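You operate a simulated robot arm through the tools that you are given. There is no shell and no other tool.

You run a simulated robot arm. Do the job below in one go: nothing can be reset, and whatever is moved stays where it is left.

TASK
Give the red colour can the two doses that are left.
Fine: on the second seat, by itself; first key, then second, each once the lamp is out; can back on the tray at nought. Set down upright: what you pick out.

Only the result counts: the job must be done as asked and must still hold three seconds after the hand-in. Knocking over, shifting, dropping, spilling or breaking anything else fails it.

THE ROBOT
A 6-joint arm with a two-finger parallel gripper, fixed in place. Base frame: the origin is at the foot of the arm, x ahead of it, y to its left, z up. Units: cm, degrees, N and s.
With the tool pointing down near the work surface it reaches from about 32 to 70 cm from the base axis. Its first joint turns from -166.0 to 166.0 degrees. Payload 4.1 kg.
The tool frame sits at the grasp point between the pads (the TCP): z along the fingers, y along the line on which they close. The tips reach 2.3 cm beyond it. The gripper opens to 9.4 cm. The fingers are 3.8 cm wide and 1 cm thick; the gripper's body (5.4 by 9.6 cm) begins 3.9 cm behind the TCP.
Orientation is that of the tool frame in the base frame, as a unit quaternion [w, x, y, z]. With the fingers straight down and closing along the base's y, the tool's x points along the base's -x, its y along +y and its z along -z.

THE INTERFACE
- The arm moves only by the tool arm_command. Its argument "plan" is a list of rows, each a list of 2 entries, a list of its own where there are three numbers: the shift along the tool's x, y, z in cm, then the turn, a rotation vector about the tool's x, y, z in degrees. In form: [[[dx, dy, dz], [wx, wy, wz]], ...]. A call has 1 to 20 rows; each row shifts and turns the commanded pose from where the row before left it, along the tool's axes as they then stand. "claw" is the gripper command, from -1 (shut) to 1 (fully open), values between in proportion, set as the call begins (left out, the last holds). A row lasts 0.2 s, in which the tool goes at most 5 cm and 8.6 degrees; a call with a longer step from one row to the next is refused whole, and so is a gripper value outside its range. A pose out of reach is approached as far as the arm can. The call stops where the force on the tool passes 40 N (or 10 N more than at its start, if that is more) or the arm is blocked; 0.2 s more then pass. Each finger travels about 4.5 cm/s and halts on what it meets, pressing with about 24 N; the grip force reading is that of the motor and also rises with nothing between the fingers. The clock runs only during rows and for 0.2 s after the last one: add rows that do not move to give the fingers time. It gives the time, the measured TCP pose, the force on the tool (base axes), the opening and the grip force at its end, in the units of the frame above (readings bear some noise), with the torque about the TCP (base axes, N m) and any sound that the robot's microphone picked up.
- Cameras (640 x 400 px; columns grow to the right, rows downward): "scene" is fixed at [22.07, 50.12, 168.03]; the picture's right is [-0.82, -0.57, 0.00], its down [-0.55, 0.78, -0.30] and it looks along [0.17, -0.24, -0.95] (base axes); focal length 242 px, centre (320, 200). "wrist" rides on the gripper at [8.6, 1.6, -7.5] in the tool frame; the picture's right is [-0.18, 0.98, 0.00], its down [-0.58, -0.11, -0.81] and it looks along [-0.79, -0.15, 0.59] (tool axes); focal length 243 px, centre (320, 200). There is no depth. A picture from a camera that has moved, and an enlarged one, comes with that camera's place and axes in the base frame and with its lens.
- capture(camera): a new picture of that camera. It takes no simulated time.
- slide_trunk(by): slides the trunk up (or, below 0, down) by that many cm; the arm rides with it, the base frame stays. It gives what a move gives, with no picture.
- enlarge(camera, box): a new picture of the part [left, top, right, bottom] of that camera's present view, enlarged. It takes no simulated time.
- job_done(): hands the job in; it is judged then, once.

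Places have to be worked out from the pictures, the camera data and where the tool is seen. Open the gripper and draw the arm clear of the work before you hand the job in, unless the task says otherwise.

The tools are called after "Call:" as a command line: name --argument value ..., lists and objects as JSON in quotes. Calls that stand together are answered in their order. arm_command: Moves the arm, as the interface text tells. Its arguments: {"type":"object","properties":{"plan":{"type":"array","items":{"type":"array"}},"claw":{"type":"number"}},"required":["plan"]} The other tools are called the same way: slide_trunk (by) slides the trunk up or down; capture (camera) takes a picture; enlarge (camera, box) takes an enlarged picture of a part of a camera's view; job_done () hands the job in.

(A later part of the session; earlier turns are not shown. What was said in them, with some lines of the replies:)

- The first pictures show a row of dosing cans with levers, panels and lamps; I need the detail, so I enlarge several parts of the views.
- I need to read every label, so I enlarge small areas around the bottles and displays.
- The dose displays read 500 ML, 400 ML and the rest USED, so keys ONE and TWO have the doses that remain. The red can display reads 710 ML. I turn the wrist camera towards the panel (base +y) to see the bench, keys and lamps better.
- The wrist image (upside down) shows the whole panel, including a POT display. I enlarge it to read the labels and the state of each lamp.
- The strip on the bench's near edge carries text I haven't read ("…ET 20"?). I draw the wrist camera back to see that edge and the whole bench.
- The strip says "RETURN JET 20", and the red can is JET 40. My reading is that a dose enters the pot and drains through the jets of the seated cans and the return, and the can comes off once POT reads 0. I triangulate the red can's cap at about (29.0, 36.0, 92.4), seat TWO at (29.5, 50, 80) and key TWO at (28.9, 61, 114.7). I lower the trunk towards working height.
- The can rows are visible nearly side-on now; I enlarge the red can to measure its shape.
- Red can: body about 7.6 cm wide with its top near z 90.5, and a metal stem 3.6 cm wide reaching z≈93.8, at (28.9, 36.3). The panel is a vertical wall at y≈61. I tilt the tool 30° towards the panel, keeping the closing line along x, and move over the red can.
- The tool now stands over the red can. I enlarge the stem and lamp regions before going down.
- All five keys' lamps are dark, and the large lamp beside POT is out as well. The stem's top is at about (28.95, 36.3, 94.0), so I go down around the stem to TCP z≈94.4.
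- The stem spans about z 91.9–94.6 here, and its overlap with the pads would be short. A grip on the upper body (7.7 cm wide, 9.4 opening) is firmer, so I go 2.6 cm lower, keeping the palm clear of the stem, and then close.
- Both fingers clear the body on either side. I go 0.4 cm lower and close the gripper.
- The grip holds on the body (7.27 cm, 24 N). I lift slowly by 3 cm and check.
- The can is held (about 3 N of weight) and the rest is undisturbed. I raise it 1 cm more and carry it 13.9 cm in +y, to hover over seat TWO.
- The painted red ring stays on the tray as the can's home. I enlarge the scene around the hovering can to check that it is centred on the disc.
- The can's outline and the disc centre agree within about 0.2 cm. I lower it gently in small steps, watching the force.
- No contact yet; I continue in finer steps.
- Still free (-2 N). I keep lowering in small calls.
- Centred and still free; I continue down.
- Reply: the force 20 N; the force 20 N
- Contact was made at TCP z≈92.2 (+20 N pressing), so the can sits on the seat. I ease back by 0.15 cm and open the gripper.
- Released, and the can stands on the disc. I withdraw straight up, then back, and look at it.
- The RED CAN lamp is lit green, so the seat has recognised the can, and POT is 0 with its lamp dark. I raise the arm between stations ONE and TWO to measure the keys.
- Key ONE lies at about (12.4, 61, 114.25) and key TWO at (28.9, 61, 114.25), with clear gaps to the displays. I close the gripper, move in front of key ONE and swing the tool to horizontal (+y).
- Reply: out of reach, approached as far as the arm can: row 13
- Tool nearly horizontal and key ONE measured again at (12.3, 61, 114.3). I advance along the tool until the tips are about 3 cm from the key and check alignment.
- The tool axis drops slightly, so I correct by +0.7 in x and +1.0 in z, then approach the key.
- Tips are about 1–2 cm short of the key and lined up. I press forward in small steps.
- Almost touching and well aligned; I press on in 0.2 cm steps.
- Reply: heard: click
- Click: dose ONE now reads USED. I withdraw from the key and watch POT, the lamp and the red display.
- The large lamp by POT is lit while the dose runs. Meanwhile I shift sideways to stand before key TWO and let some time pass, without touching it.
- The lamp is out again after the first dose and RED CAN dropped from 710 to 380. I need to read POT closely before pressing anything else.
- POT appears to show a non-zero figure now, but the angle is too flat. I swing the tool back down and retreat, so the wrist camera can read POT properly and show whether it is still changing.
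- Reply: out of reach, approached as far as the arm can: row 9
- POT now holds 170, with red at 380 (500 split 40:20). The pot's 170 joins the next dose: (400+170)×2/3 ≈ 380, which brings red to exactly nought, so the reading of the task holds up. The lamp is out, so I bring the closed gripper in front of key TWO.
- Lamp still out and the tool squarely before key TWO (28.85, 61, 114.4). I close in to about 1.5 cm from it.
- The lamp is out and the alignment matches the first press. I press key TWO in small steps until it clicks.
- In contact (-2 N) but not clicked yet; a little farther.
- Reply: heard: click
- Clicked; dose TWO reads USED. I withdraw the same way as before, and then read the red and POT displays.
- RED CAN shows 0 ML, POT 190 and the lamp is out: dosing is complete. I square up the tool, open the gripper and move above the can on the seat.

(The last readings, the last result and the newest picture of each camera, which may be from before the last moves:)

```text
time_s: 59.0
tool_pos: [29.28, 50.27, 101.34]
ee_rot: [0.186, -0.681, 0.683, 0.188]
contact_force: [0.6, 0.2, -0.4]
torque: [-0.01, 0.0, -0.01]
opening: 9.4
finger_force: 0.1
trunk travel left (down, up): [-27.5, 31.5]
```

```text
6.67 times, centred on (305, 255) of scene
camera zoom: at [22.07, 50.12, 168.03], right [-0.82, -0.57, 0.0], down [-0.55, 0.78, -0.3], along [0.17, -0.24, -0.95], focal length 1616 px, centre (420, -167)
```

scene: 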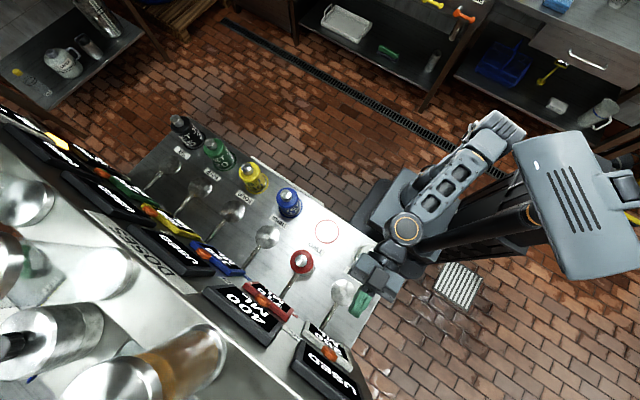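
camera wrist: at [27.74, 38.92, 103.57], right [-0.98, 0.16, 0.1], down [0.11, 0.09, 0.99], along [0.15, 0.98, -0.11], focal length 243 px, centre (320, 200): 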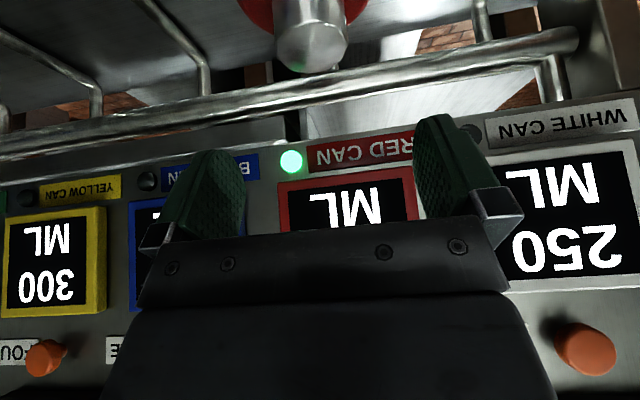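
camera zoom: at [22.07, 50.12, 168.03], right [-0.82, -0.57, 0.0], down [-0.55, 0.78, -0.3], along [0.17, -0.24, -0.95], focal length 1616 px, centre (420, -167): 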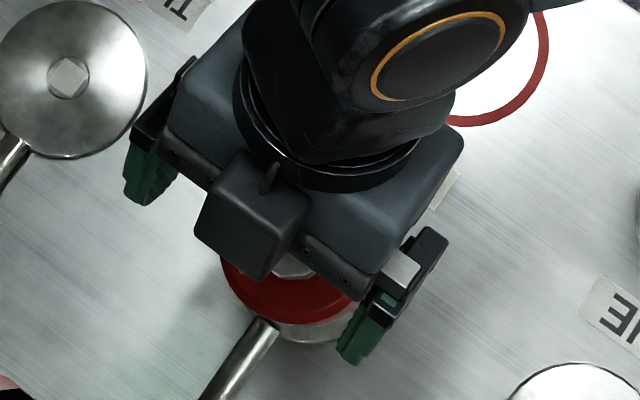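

Above the can with both fingers clear; I correct x by -0.3 and descend around the body to the earlier grip height.

Call:
arm_command --plan '[[[0, 0.33, 0], [0, 0, 0]], [[0.575, 0, 0.996], [0, 0, 0]], [[0.575, 0, 0.996], [0, 0, 0]], [[0.575, 0, 0.996], [0, 0, 0]], [[0.575, 0, 0.996], [0, 0, 0]], [[0.575, 0, 0.996], [0, 0, 0]], [[0.575, 0, 0.996], [0, 0, 0]], [[0, 0, 0], [0, 0, 0]]]' --claw 1

Call:
capture --camera "wrist"

Call:
enlarge --camera "scene" --box '[265, 225, 345, 285]'

```text
time_s: 60.8
tool_pos: [28.91, 50.19, 94.6]
ee_rot: [0.185, -0.681, 0.683, 0.187]
contact_force: [0.4, 0.2, -0.3]
torque: [0.03, -0.01, -0.01]
opening: 9.4
finger_force: 0.0
trunk travel left (down, up): [-27.5, 31.5]
```

```text
taken
camera wrist: at [27.29, 38.97, 96.79], right [-0.98, 0.16, 0.1], down [0.11, 0.09, 0.99], along [0.15, 0.98, -0.11], focal length 243 px, centre (320, 200)
```

wrist: 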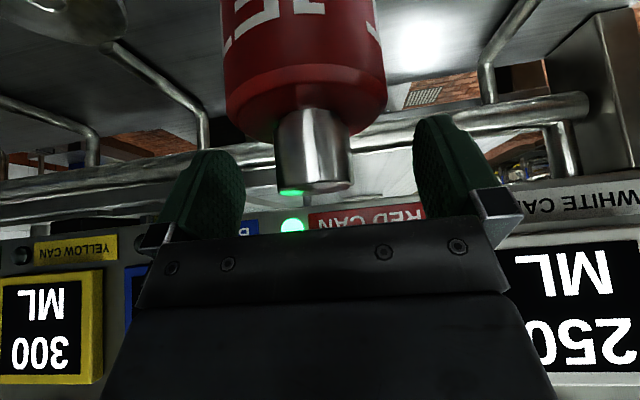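

```text
6.67 times, centred on (305, 255) of scene
camera zoom: at [22.07, 50.12, 168.03], right [-0.82, -0.57, 0.0], down [-0.55, 0.78, -0.3], along [0.17, -0.24, -0.95], focal length 1616 px, centre (420, -167)
```

zoom: 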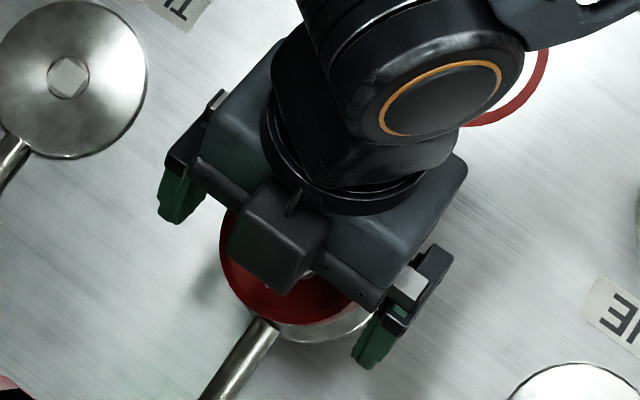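

Relative to the earlier release the can sits about 0.25 cm towards +x; I shift for that and go down the remaining 2.4 cm.

Call:
arm_command --plan '[[[0, -0.22, 0], [0, 0, 0]], [[0.3, 0, 0.53], [0, 0, 0]], [[0.3, 0, 0.53], [0, 0, 0]], [[0.3, 0, 0.53], [0, 0, 0]], [[0.3, 0, 0.53], [0, 0, 0]], [[0, 0, 0], [0, 0, 0]]]' --claw 1

Call:
capture --camera "wrist"

```text
time_s: 62.2
tool_pos: [28.86, 50.27, 92.1]
ee_rot: [0.186, -0.681, 0.683, 0.186]
contact_force: [0.8, -0.2, -0.4]
torque: [0.0, 0.0, 0.0]
opening: 9.4
finger_force: 0.1
trunk travel left (down, up): [-27.5, 31.5]
```

```text
taken
camera wrist: at [27.41, 39.03, 94.32], right [-0.98, 0.16, 0.1], down [0.11, 0.09, 0.99], along [0.15, 0.98, -0.11], focal length 243 px, centre (320, 200)
```

wrist: 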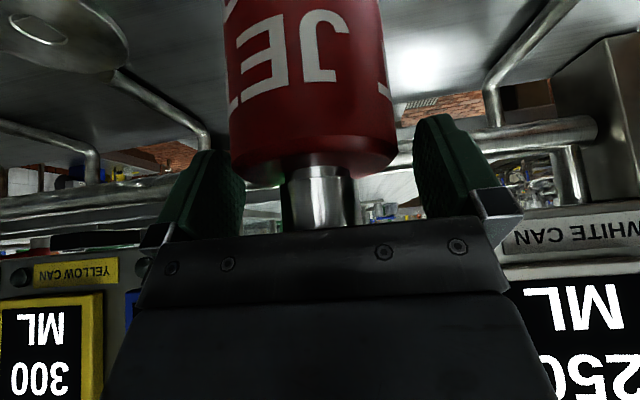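

Same view as at the earlier release, so the fingers stand symmetrically around the body. I close the gripper and then lift slowly by about 3 cm.

Call:
arm_command --plan '[[[0, 0, 0], [0, 0, 0]], [[0, 0, 0], [0, 0, 0]], [[0, 0, 0], [0, 0, 0]], [[0, 0, 0], [0, 0, 0]], [[0, 0, 0], [0, 0, 0]]]' --claw -1

Call:
arm_command --plan '[[[-0.15, 0, -0.26], [0, 0, 0]], [[-0.25, 0, -0.43], [0, 0, 0]], [[-0.25, 0, -0.43], [0, 0, 0]], [[-0.25, 0, -0.43], [0, 0, 0]], [[-0.25, 0, -0.43], [0, 0, 0]], [[-0.25, 0, -0.43], [0, 0, 0]], [[-0.25, 0, -0.43], [0, 0, 0]], [[0, 0, 0], [0, 0, 0]]]' --claw -1

Call:
capture --camera "wrist"

Call:
enlarge --camera "scene" --box '[250, 200, 370, 340]'

```text
time_s: 63.4
tool_pos: [29.05, 50.35, 92.2]
ee_rot: [0.185, -0.681, 0.683, 0.187]
contact_force: [1.9, -0.7, 0.4]
torque: [0.11, -0.47, 0.0]
opening: 7.24
finger_force: 24.3
trunk travel left (down, up): [-27.5, 31.5]
```

```text
time_s: 65.2
tool_pos: [28.99, 50.34, 95.39]
ee_rot: [0.185, -0.681, 0.684, 0.186]
contact_force: [-0.9, -0.1, -9.5]
torque: [0.05, -0.04, 0.02]
opening: 7.28
finger_force: 24.2
trunk travel left (down, up): [-27.5, 31.5]
```

```text
taken
camera wrist: at [27.49, 39.06, 97.56], right [-0.98, 0.16, 0.1], down [0.11, 0.09, 0.99], along [0.15, 0.98, -0.11], focal length 243 px, centre (320, 200)
```

wrist: 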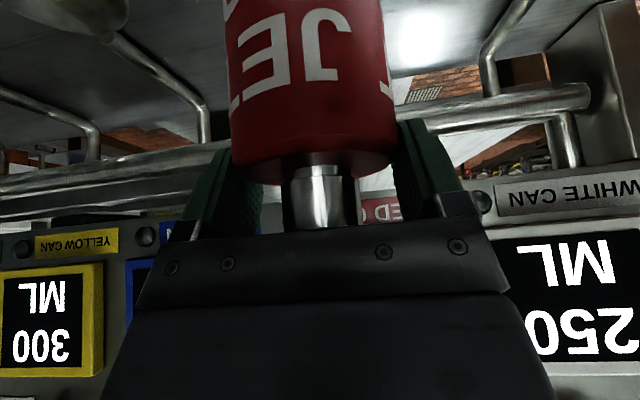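

```text
2.86 times, centred on (310, 270) of scene
camera zoom: at [22.07, 50.12, 168.03], right [-0.82, -0.57, 0.0], down [-0.55, 0.78, -0.3], along [0.17, -0.24, -0.95], focal length 692 px, centre (349, 0)
```

zoom: 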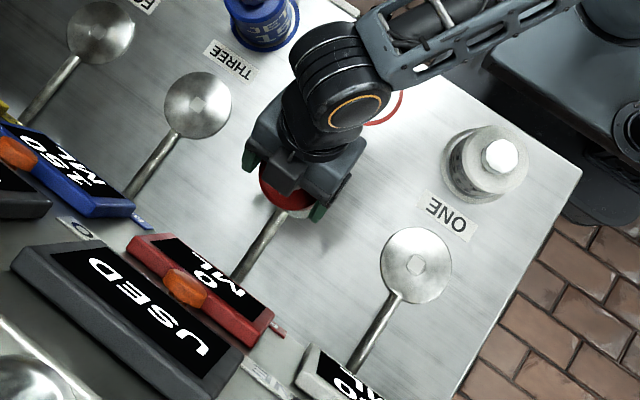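

Held firmly (now about 9.5 N heavier with the doses), display still 0. I carry the can back 13.9 cm in -y over its red ring.

Call:
arm_command --plan '[[[-0.25, 0, -0.43], [0, 0, 0]], [[0.74, 0, -0.42], [0, 0, 0]], [[1.3, 0, -0.75], [0, 0, 0]], [[1.6, 0, -0.92], [0, 0, 0]], [[1.9, 0, -1.1], [0, 0, 0]], [[1.9, 0, -1.1], [0, 0, 0]], [[1.9, 0, -1.1], [0, 0, 0]], [[1.3, 0, -0.75], [0, 0, 0]], [[0.9, 0, -0.52], [0, 0, 0]], [[0.5, 0, -0.29], [0, 0, 0]], [[0, 0, 0], [0, 0, 0]], [[0, 0, 0], [0, 0, 0]]]' --claw -1

Call:
capture --camera "wrist"

Call:
enlarge --camera "scene" --box '[295, 200, 355, 250]'

```text
time_s: 67.8
tool_pos: [29.1, 36.4, 95.77]
ee_rot: [0.186, -0.681, 0.683, 0.186]
contact_force: [-0.3, -0.3, -9.5]
torque: [0.04, 0.0, 0.0]
opening: 7.26
finger_force: 23.8
trunk travel left (down, up): [-27.5, 31.5]
```

```text
taken
camera wrist: at [27.4, 25.15, 98.02], right [-0.98, 0.16, 0.1], down [0.11, 0.09, 0.99], along [0.15, 0.98, -0.11], focal length 243 px, centre (320, 200)
```

wrist: 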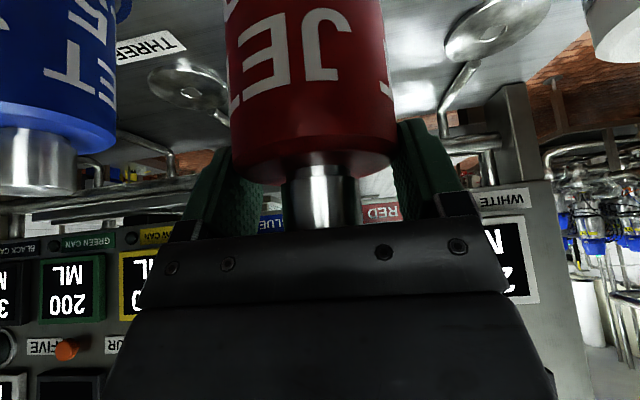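

```text
8.00 times, centred on (325, 225) of scene
camera zoom: at [22.07, 50.12, 168.03], right [-0.82, -0.57, 0.0], down [-0.55, 0.78, -0.3], along [0.17, -0.24, -0.95], focal length 1939 px, centre (280, 0)
```

zoom: 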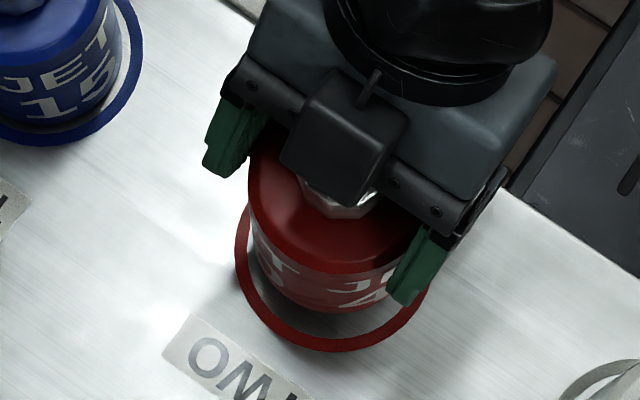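

The can hangs over its ring. I lower it 3.6 cm, then feel for the tray in fine steps.

Call:
arm_command --plan '[[[0.2, 0, 0.35], [0, 0, 0]], [[0.2, 0, 0.35], [0, 0, 0]], [[0.2, 0, 0.35], [0, 0, 0]], [[0.2, 0, 0.35], [0, 0, 0]], [[0.2, 0, 0.35], [0, 0, 0]], [[0.2, 0, 0.35], [0, 0, 0]], [[0.2, 0, 0.35], [0, 0, 0]], [[0.2, 0, 0.35], [0, 0, 0]], [[0.15, 0, 0.26], [0, 0, 0]], [[0, 0, 0], [0, 0, 0]]]' --claw -1

Call:
enlarge --camera "scene" --box '[295, 200, 355, 250]'

```text
time_s: 70.0
tool_pos: [28.9, 36.49, 92.16]
ee_rot: [0.186, -0.68, 0.684, 0.186]
contact_force: [0.0, -0.3, -8.5]
torque: [0.09, 0.0, 0.02]
opening: 7.25
finger_force: 23.8
trunk travel left (down, up): [-27.5, 31.5]
```

```text
8.00 times, centred on (325, 225) of scene
camera zoom: at [22.07, 50.12, 168.03], right [-0.82, -0.57, 0.0], down [-0.55, 0.78, -0.3], along [0.17, -0.24, -0.95], focal length 1939 px, centre (280, 0)
```

zoom: 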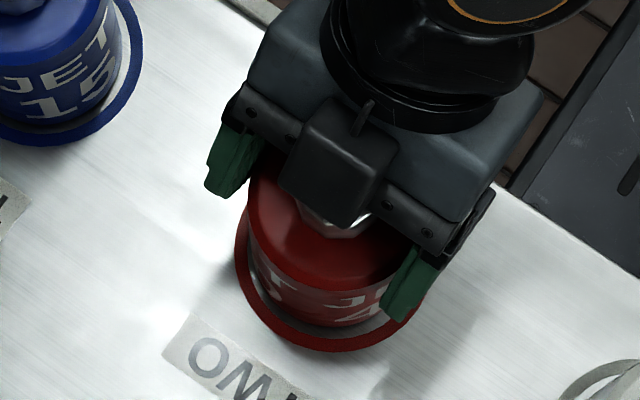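

Still hanging free and centred in the ring; I go on in 0.1 cm steps.

Call:
arm_command --plan '[[[0.05, 0, 0.087], [0, 0, 0]], [[0.05, 0, 0.087], [0, 0, 0]], [[0.05, 0, 0.087], [0, 0, 0]], [[0, 0, 0], [0, 0, 0]]]' --claw -1

Call:
arm_command --plan '[[[0.05, 0, 0.087], [0, 0, 0]], [[0, 0, 0], [0, 0, 0]]]' --claw -1

Call:
arm_command --plan '[[[0.05, 0, 0.087], [0, 0, 0]], [[0, 0, 0], [0, 0, 0]]]' --claw -1

```text
time_s: 71.0
tool_pos: [28.93, 36.38, 91.91]
ee_rot: [0.186, -0.68, 0.684, 0.186]
contact_force: [-0.1, 0.6, -9.7]
torque: [0.05, 0.01, 0.05]
opening: 7.28
finger_force: 23.9
trunk travel left (down, up): [-27.5, 31.5]
```

```text
time_s: 71.6
tool_pos: [28.95, 36.35, 91.78]
ee_rot: [0.184, -0.682, 0.683, 0.186]
contact_force: [-0.4, -0.7, -8.7]
torque: [0.06, -0.01, -0.03]
opening: 7.24
finger_force: 23.9
trunk travel left (down, up): [-27.5, 31.5]
```

```text
time_s: 72.2
tool_pos: [28.88, 36.37, 91.55]
ee_rot: [0.185, -0.681, 0.683, 0.187]
contact_force: [0.0, 0.3, -9.0]
torque: [0.07, -0.02, 0.0]
opening: 7.25
finger_force: 23.9
trunk travel left (down, up): [-27.5, 31.5]
```

No contact yet; I continue.

Call:
arm_command --plan '[[[0.05, 0, 0.087], [0, 0, 0]], [[0, 0, 0], [0, 0, 0]]]' --claw -1

Call:
arm_command --plan '[[[0.05, 0, 0.087], [0, 0, 0]], [[0, 0, 0], [0, 0, 0]]]' --claw -1

```text
time_s: 72.8
tool_pos: [28.94, 36.44, 91.63]
ee_rot: [0.185, -0.681, 0.683, 0.187]
contact_force: [0.5, 0.1, -8.6]
torque: [0.05, -0.02, 0.02]
opening: 7.23
finger_force: 24.2
trunk travel left (down, up): [-27.5, 31.5]
```

```text
time_s: 73.4
tool_pos: [28.99, 36.56, 91.5]
ee_rot: [0.186, -0.682, 0.683, 0.187]
contact_force: [-0.8, -2.3, 0.1]
torque: [-0.38, -0.18, -0.08]
opening: 7.26
finger_force: 23.5
trunk travel left (down, up): [-27.5, 31.5]
```

The tray is taking the weight now. One more tenth to seat it, then I open.

Call:
arm_command --plan '[[[0.04, 0, 0.07], [0, 0, 0]], [[0, 0, 0], [0, 0, 0]]]' --claw -1

Call:
arm_command --plan '[[[0, 0, 0], [0, 0, 0]], [[0, 0, 0], [0, 0, 0]], [[0, 0, 0], [0, 0, 0]], [[0, 0, 0], [0, 0, 0]], [[0, 0, 0], [0, 0, 0]]]' --claw 1

Call:
capture --camera "wrist"

Call:
enlarge --camera "scene" --box '[295, 200, 355, 250]'

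```text
time_s: 74.0
tool_pos: [28.81, 36.39, 91.43]
ee_rot: [0.187, -0.681, 0.683, 0.187]
contact_force: [-2.0, -0.1, 11.3]
torque: [-0.56, -0.09, 0.03]
opening: 7.22
finger_force: 23.7
trunk travel left (down, up): [-27.5, 31.5]
```

```text
time_s: 75.2
tool_pos: [28.99, 36.44, 91.38]
ee_rot: [0.185, -0.681, 0.684, 0.186]
contact_force: [0.0, -0.5, 1.0]
torque: [-0.01, -0.02, 0.0]
opening: 9.42
finger_force: 0.0
trunk travel left (down, up): [-27.5, 31.5]
```

```text
taken
camera wrist: at [27.42, 25.17, 93.6], right [-0.98, 0.16, 0.1], down [0.11, 0.09, 0.99], along [0.15, 0.98, -0.11], focal length 243 px, centre (320, 200)
```

wrist: 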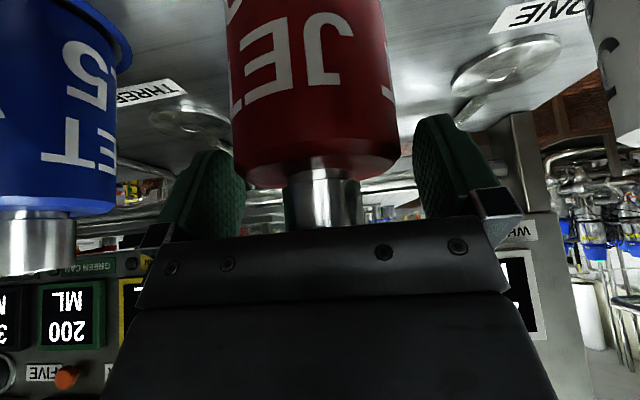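

```text
8.00 times, centred on (325, 225) of scene
camera zoom: at [22.07, 50.12, 168.03], right [-0.82, -0.57, 0.0], down [-0.55, 0.78, -0.3], along [0.17, -0.24, -0.95], focal length 1939 px, centre (280, 0)
```

zoom: 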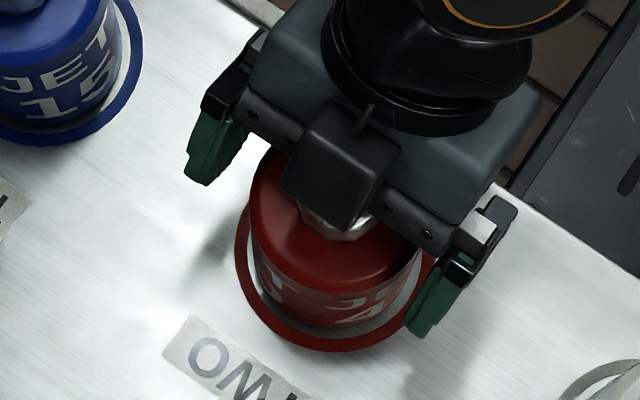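

Released in its ring. I draw straight up past the stem, then back and up, clear of the work.

Call:
arm_command --plan '[[[-0.5, 0, -0.87], [0, 0, 0]], [[-0.75, 0, -1.3], [0, 0, 0]], [[-1, 0, -1.73], [0, 0, 0]], [[-1, 0, -1.73], [0, 0, 0]], [[-1, 0, -1.73], [0, 0, 0]], [[-1, 0, -1.73], [0, 0, 0]], [[-1, 0, -1.73], [0, 0, 0]], [[-1, 0, -1.73], [0, 0, 0]], [[1.2, 0, -3], [0, 0, 0]], [[1.2, 0, -3], [0, 0, 0]], [[1.2, 0, -3], [0, 0, 0]], [[0, 0, 0], [0, 0, 0]]]' --claw 1

Call:
capture --camera "wrist"

Call:
capture --camera "scene"

Call:
enlarge --camera "scene" --box '[240, 190, 380, 340]'

```text
time_s: 77.8
tool_pos: [28.89, 28.68, 111.82]
ee_rot: [0.185, -0.681, 0.683, 0.187]
contact_force: [-0.8, -0.2, 0.0]
torque: [0.02, 0.01, 0.0]
opening: 9.39
finger_force: 0.1
trunk travel left (down, up): [-27.5, 31.5]
```

```text
taken
camera wrist: at [27.4, 17.35, 114.02], right [-0.98, 0.16, 0.1], down [0.11, 0.09, 0.99], along [0.15, 0.98, -0.11], focal length 243 px, centre (320, 200)
```

wrist: 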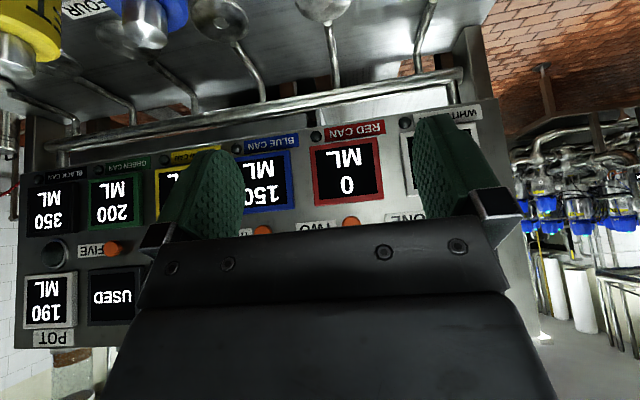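

```text
taken
```

scene: 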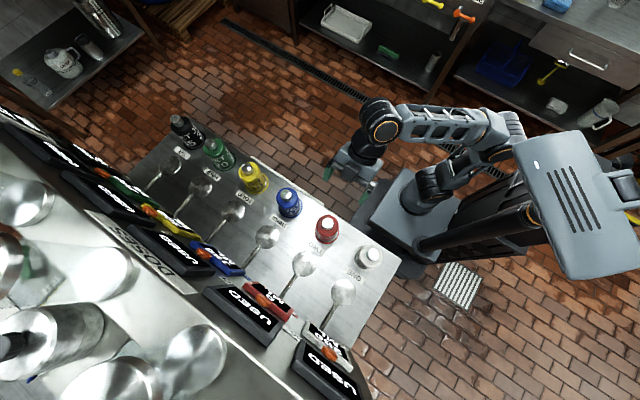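

```text
2.67 times, centred on (310, 265) of scene
camera zoom: at [22.07, 50.12, 168.03], right [-0.82, -0.57, 0.0], down [-0.55, 0.78, -0.3], along [0.17, -0.24, -0.95], focal length 646 px, centre (347, 27)
```

zoom: 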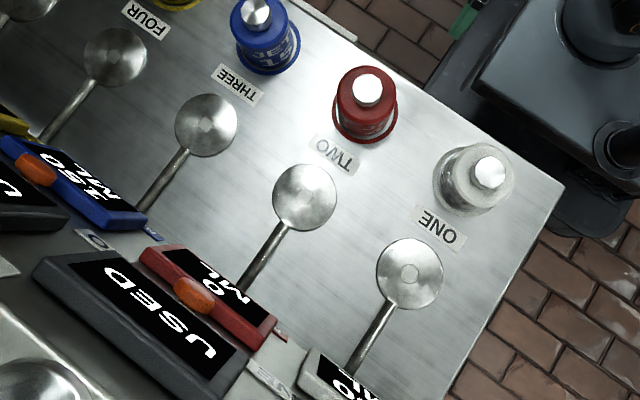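

The red can stands upright in its ring on the tray and reads 0 ML. Both doses are used, the lamps are out, nothing else has moved, and the arm is clear with the gripper open. I hand the job in.

Call:
job_done

```text
The job is handed in.
```

The red can has had both remaining doses, and its display now reads 0 ML. It stands upright in its own ring on the tray.

- **Seat:** I put the can on seat TWO with no other can seated. Its lamp lit green to show it was recognised.
- **First key:** I pressed key ONE with the lamp out. The 500 ML dose took the can from 710 to 380 ML, and 170 ML ran back to the pot.
- **Second key:** I pressed key TWO once the lamp was out again. The 400 ML dose brought the can from 380 to 0 ML, and the pot ended at 190 ML.
- **Afterwards:** Both dose displays read USED and the lamps are out. The pictures show nothing else moved. The gripper is open and the arm is clear of the bench.

I have handed the job in. The hand-in gave no result back, so I don't know how it was judged.
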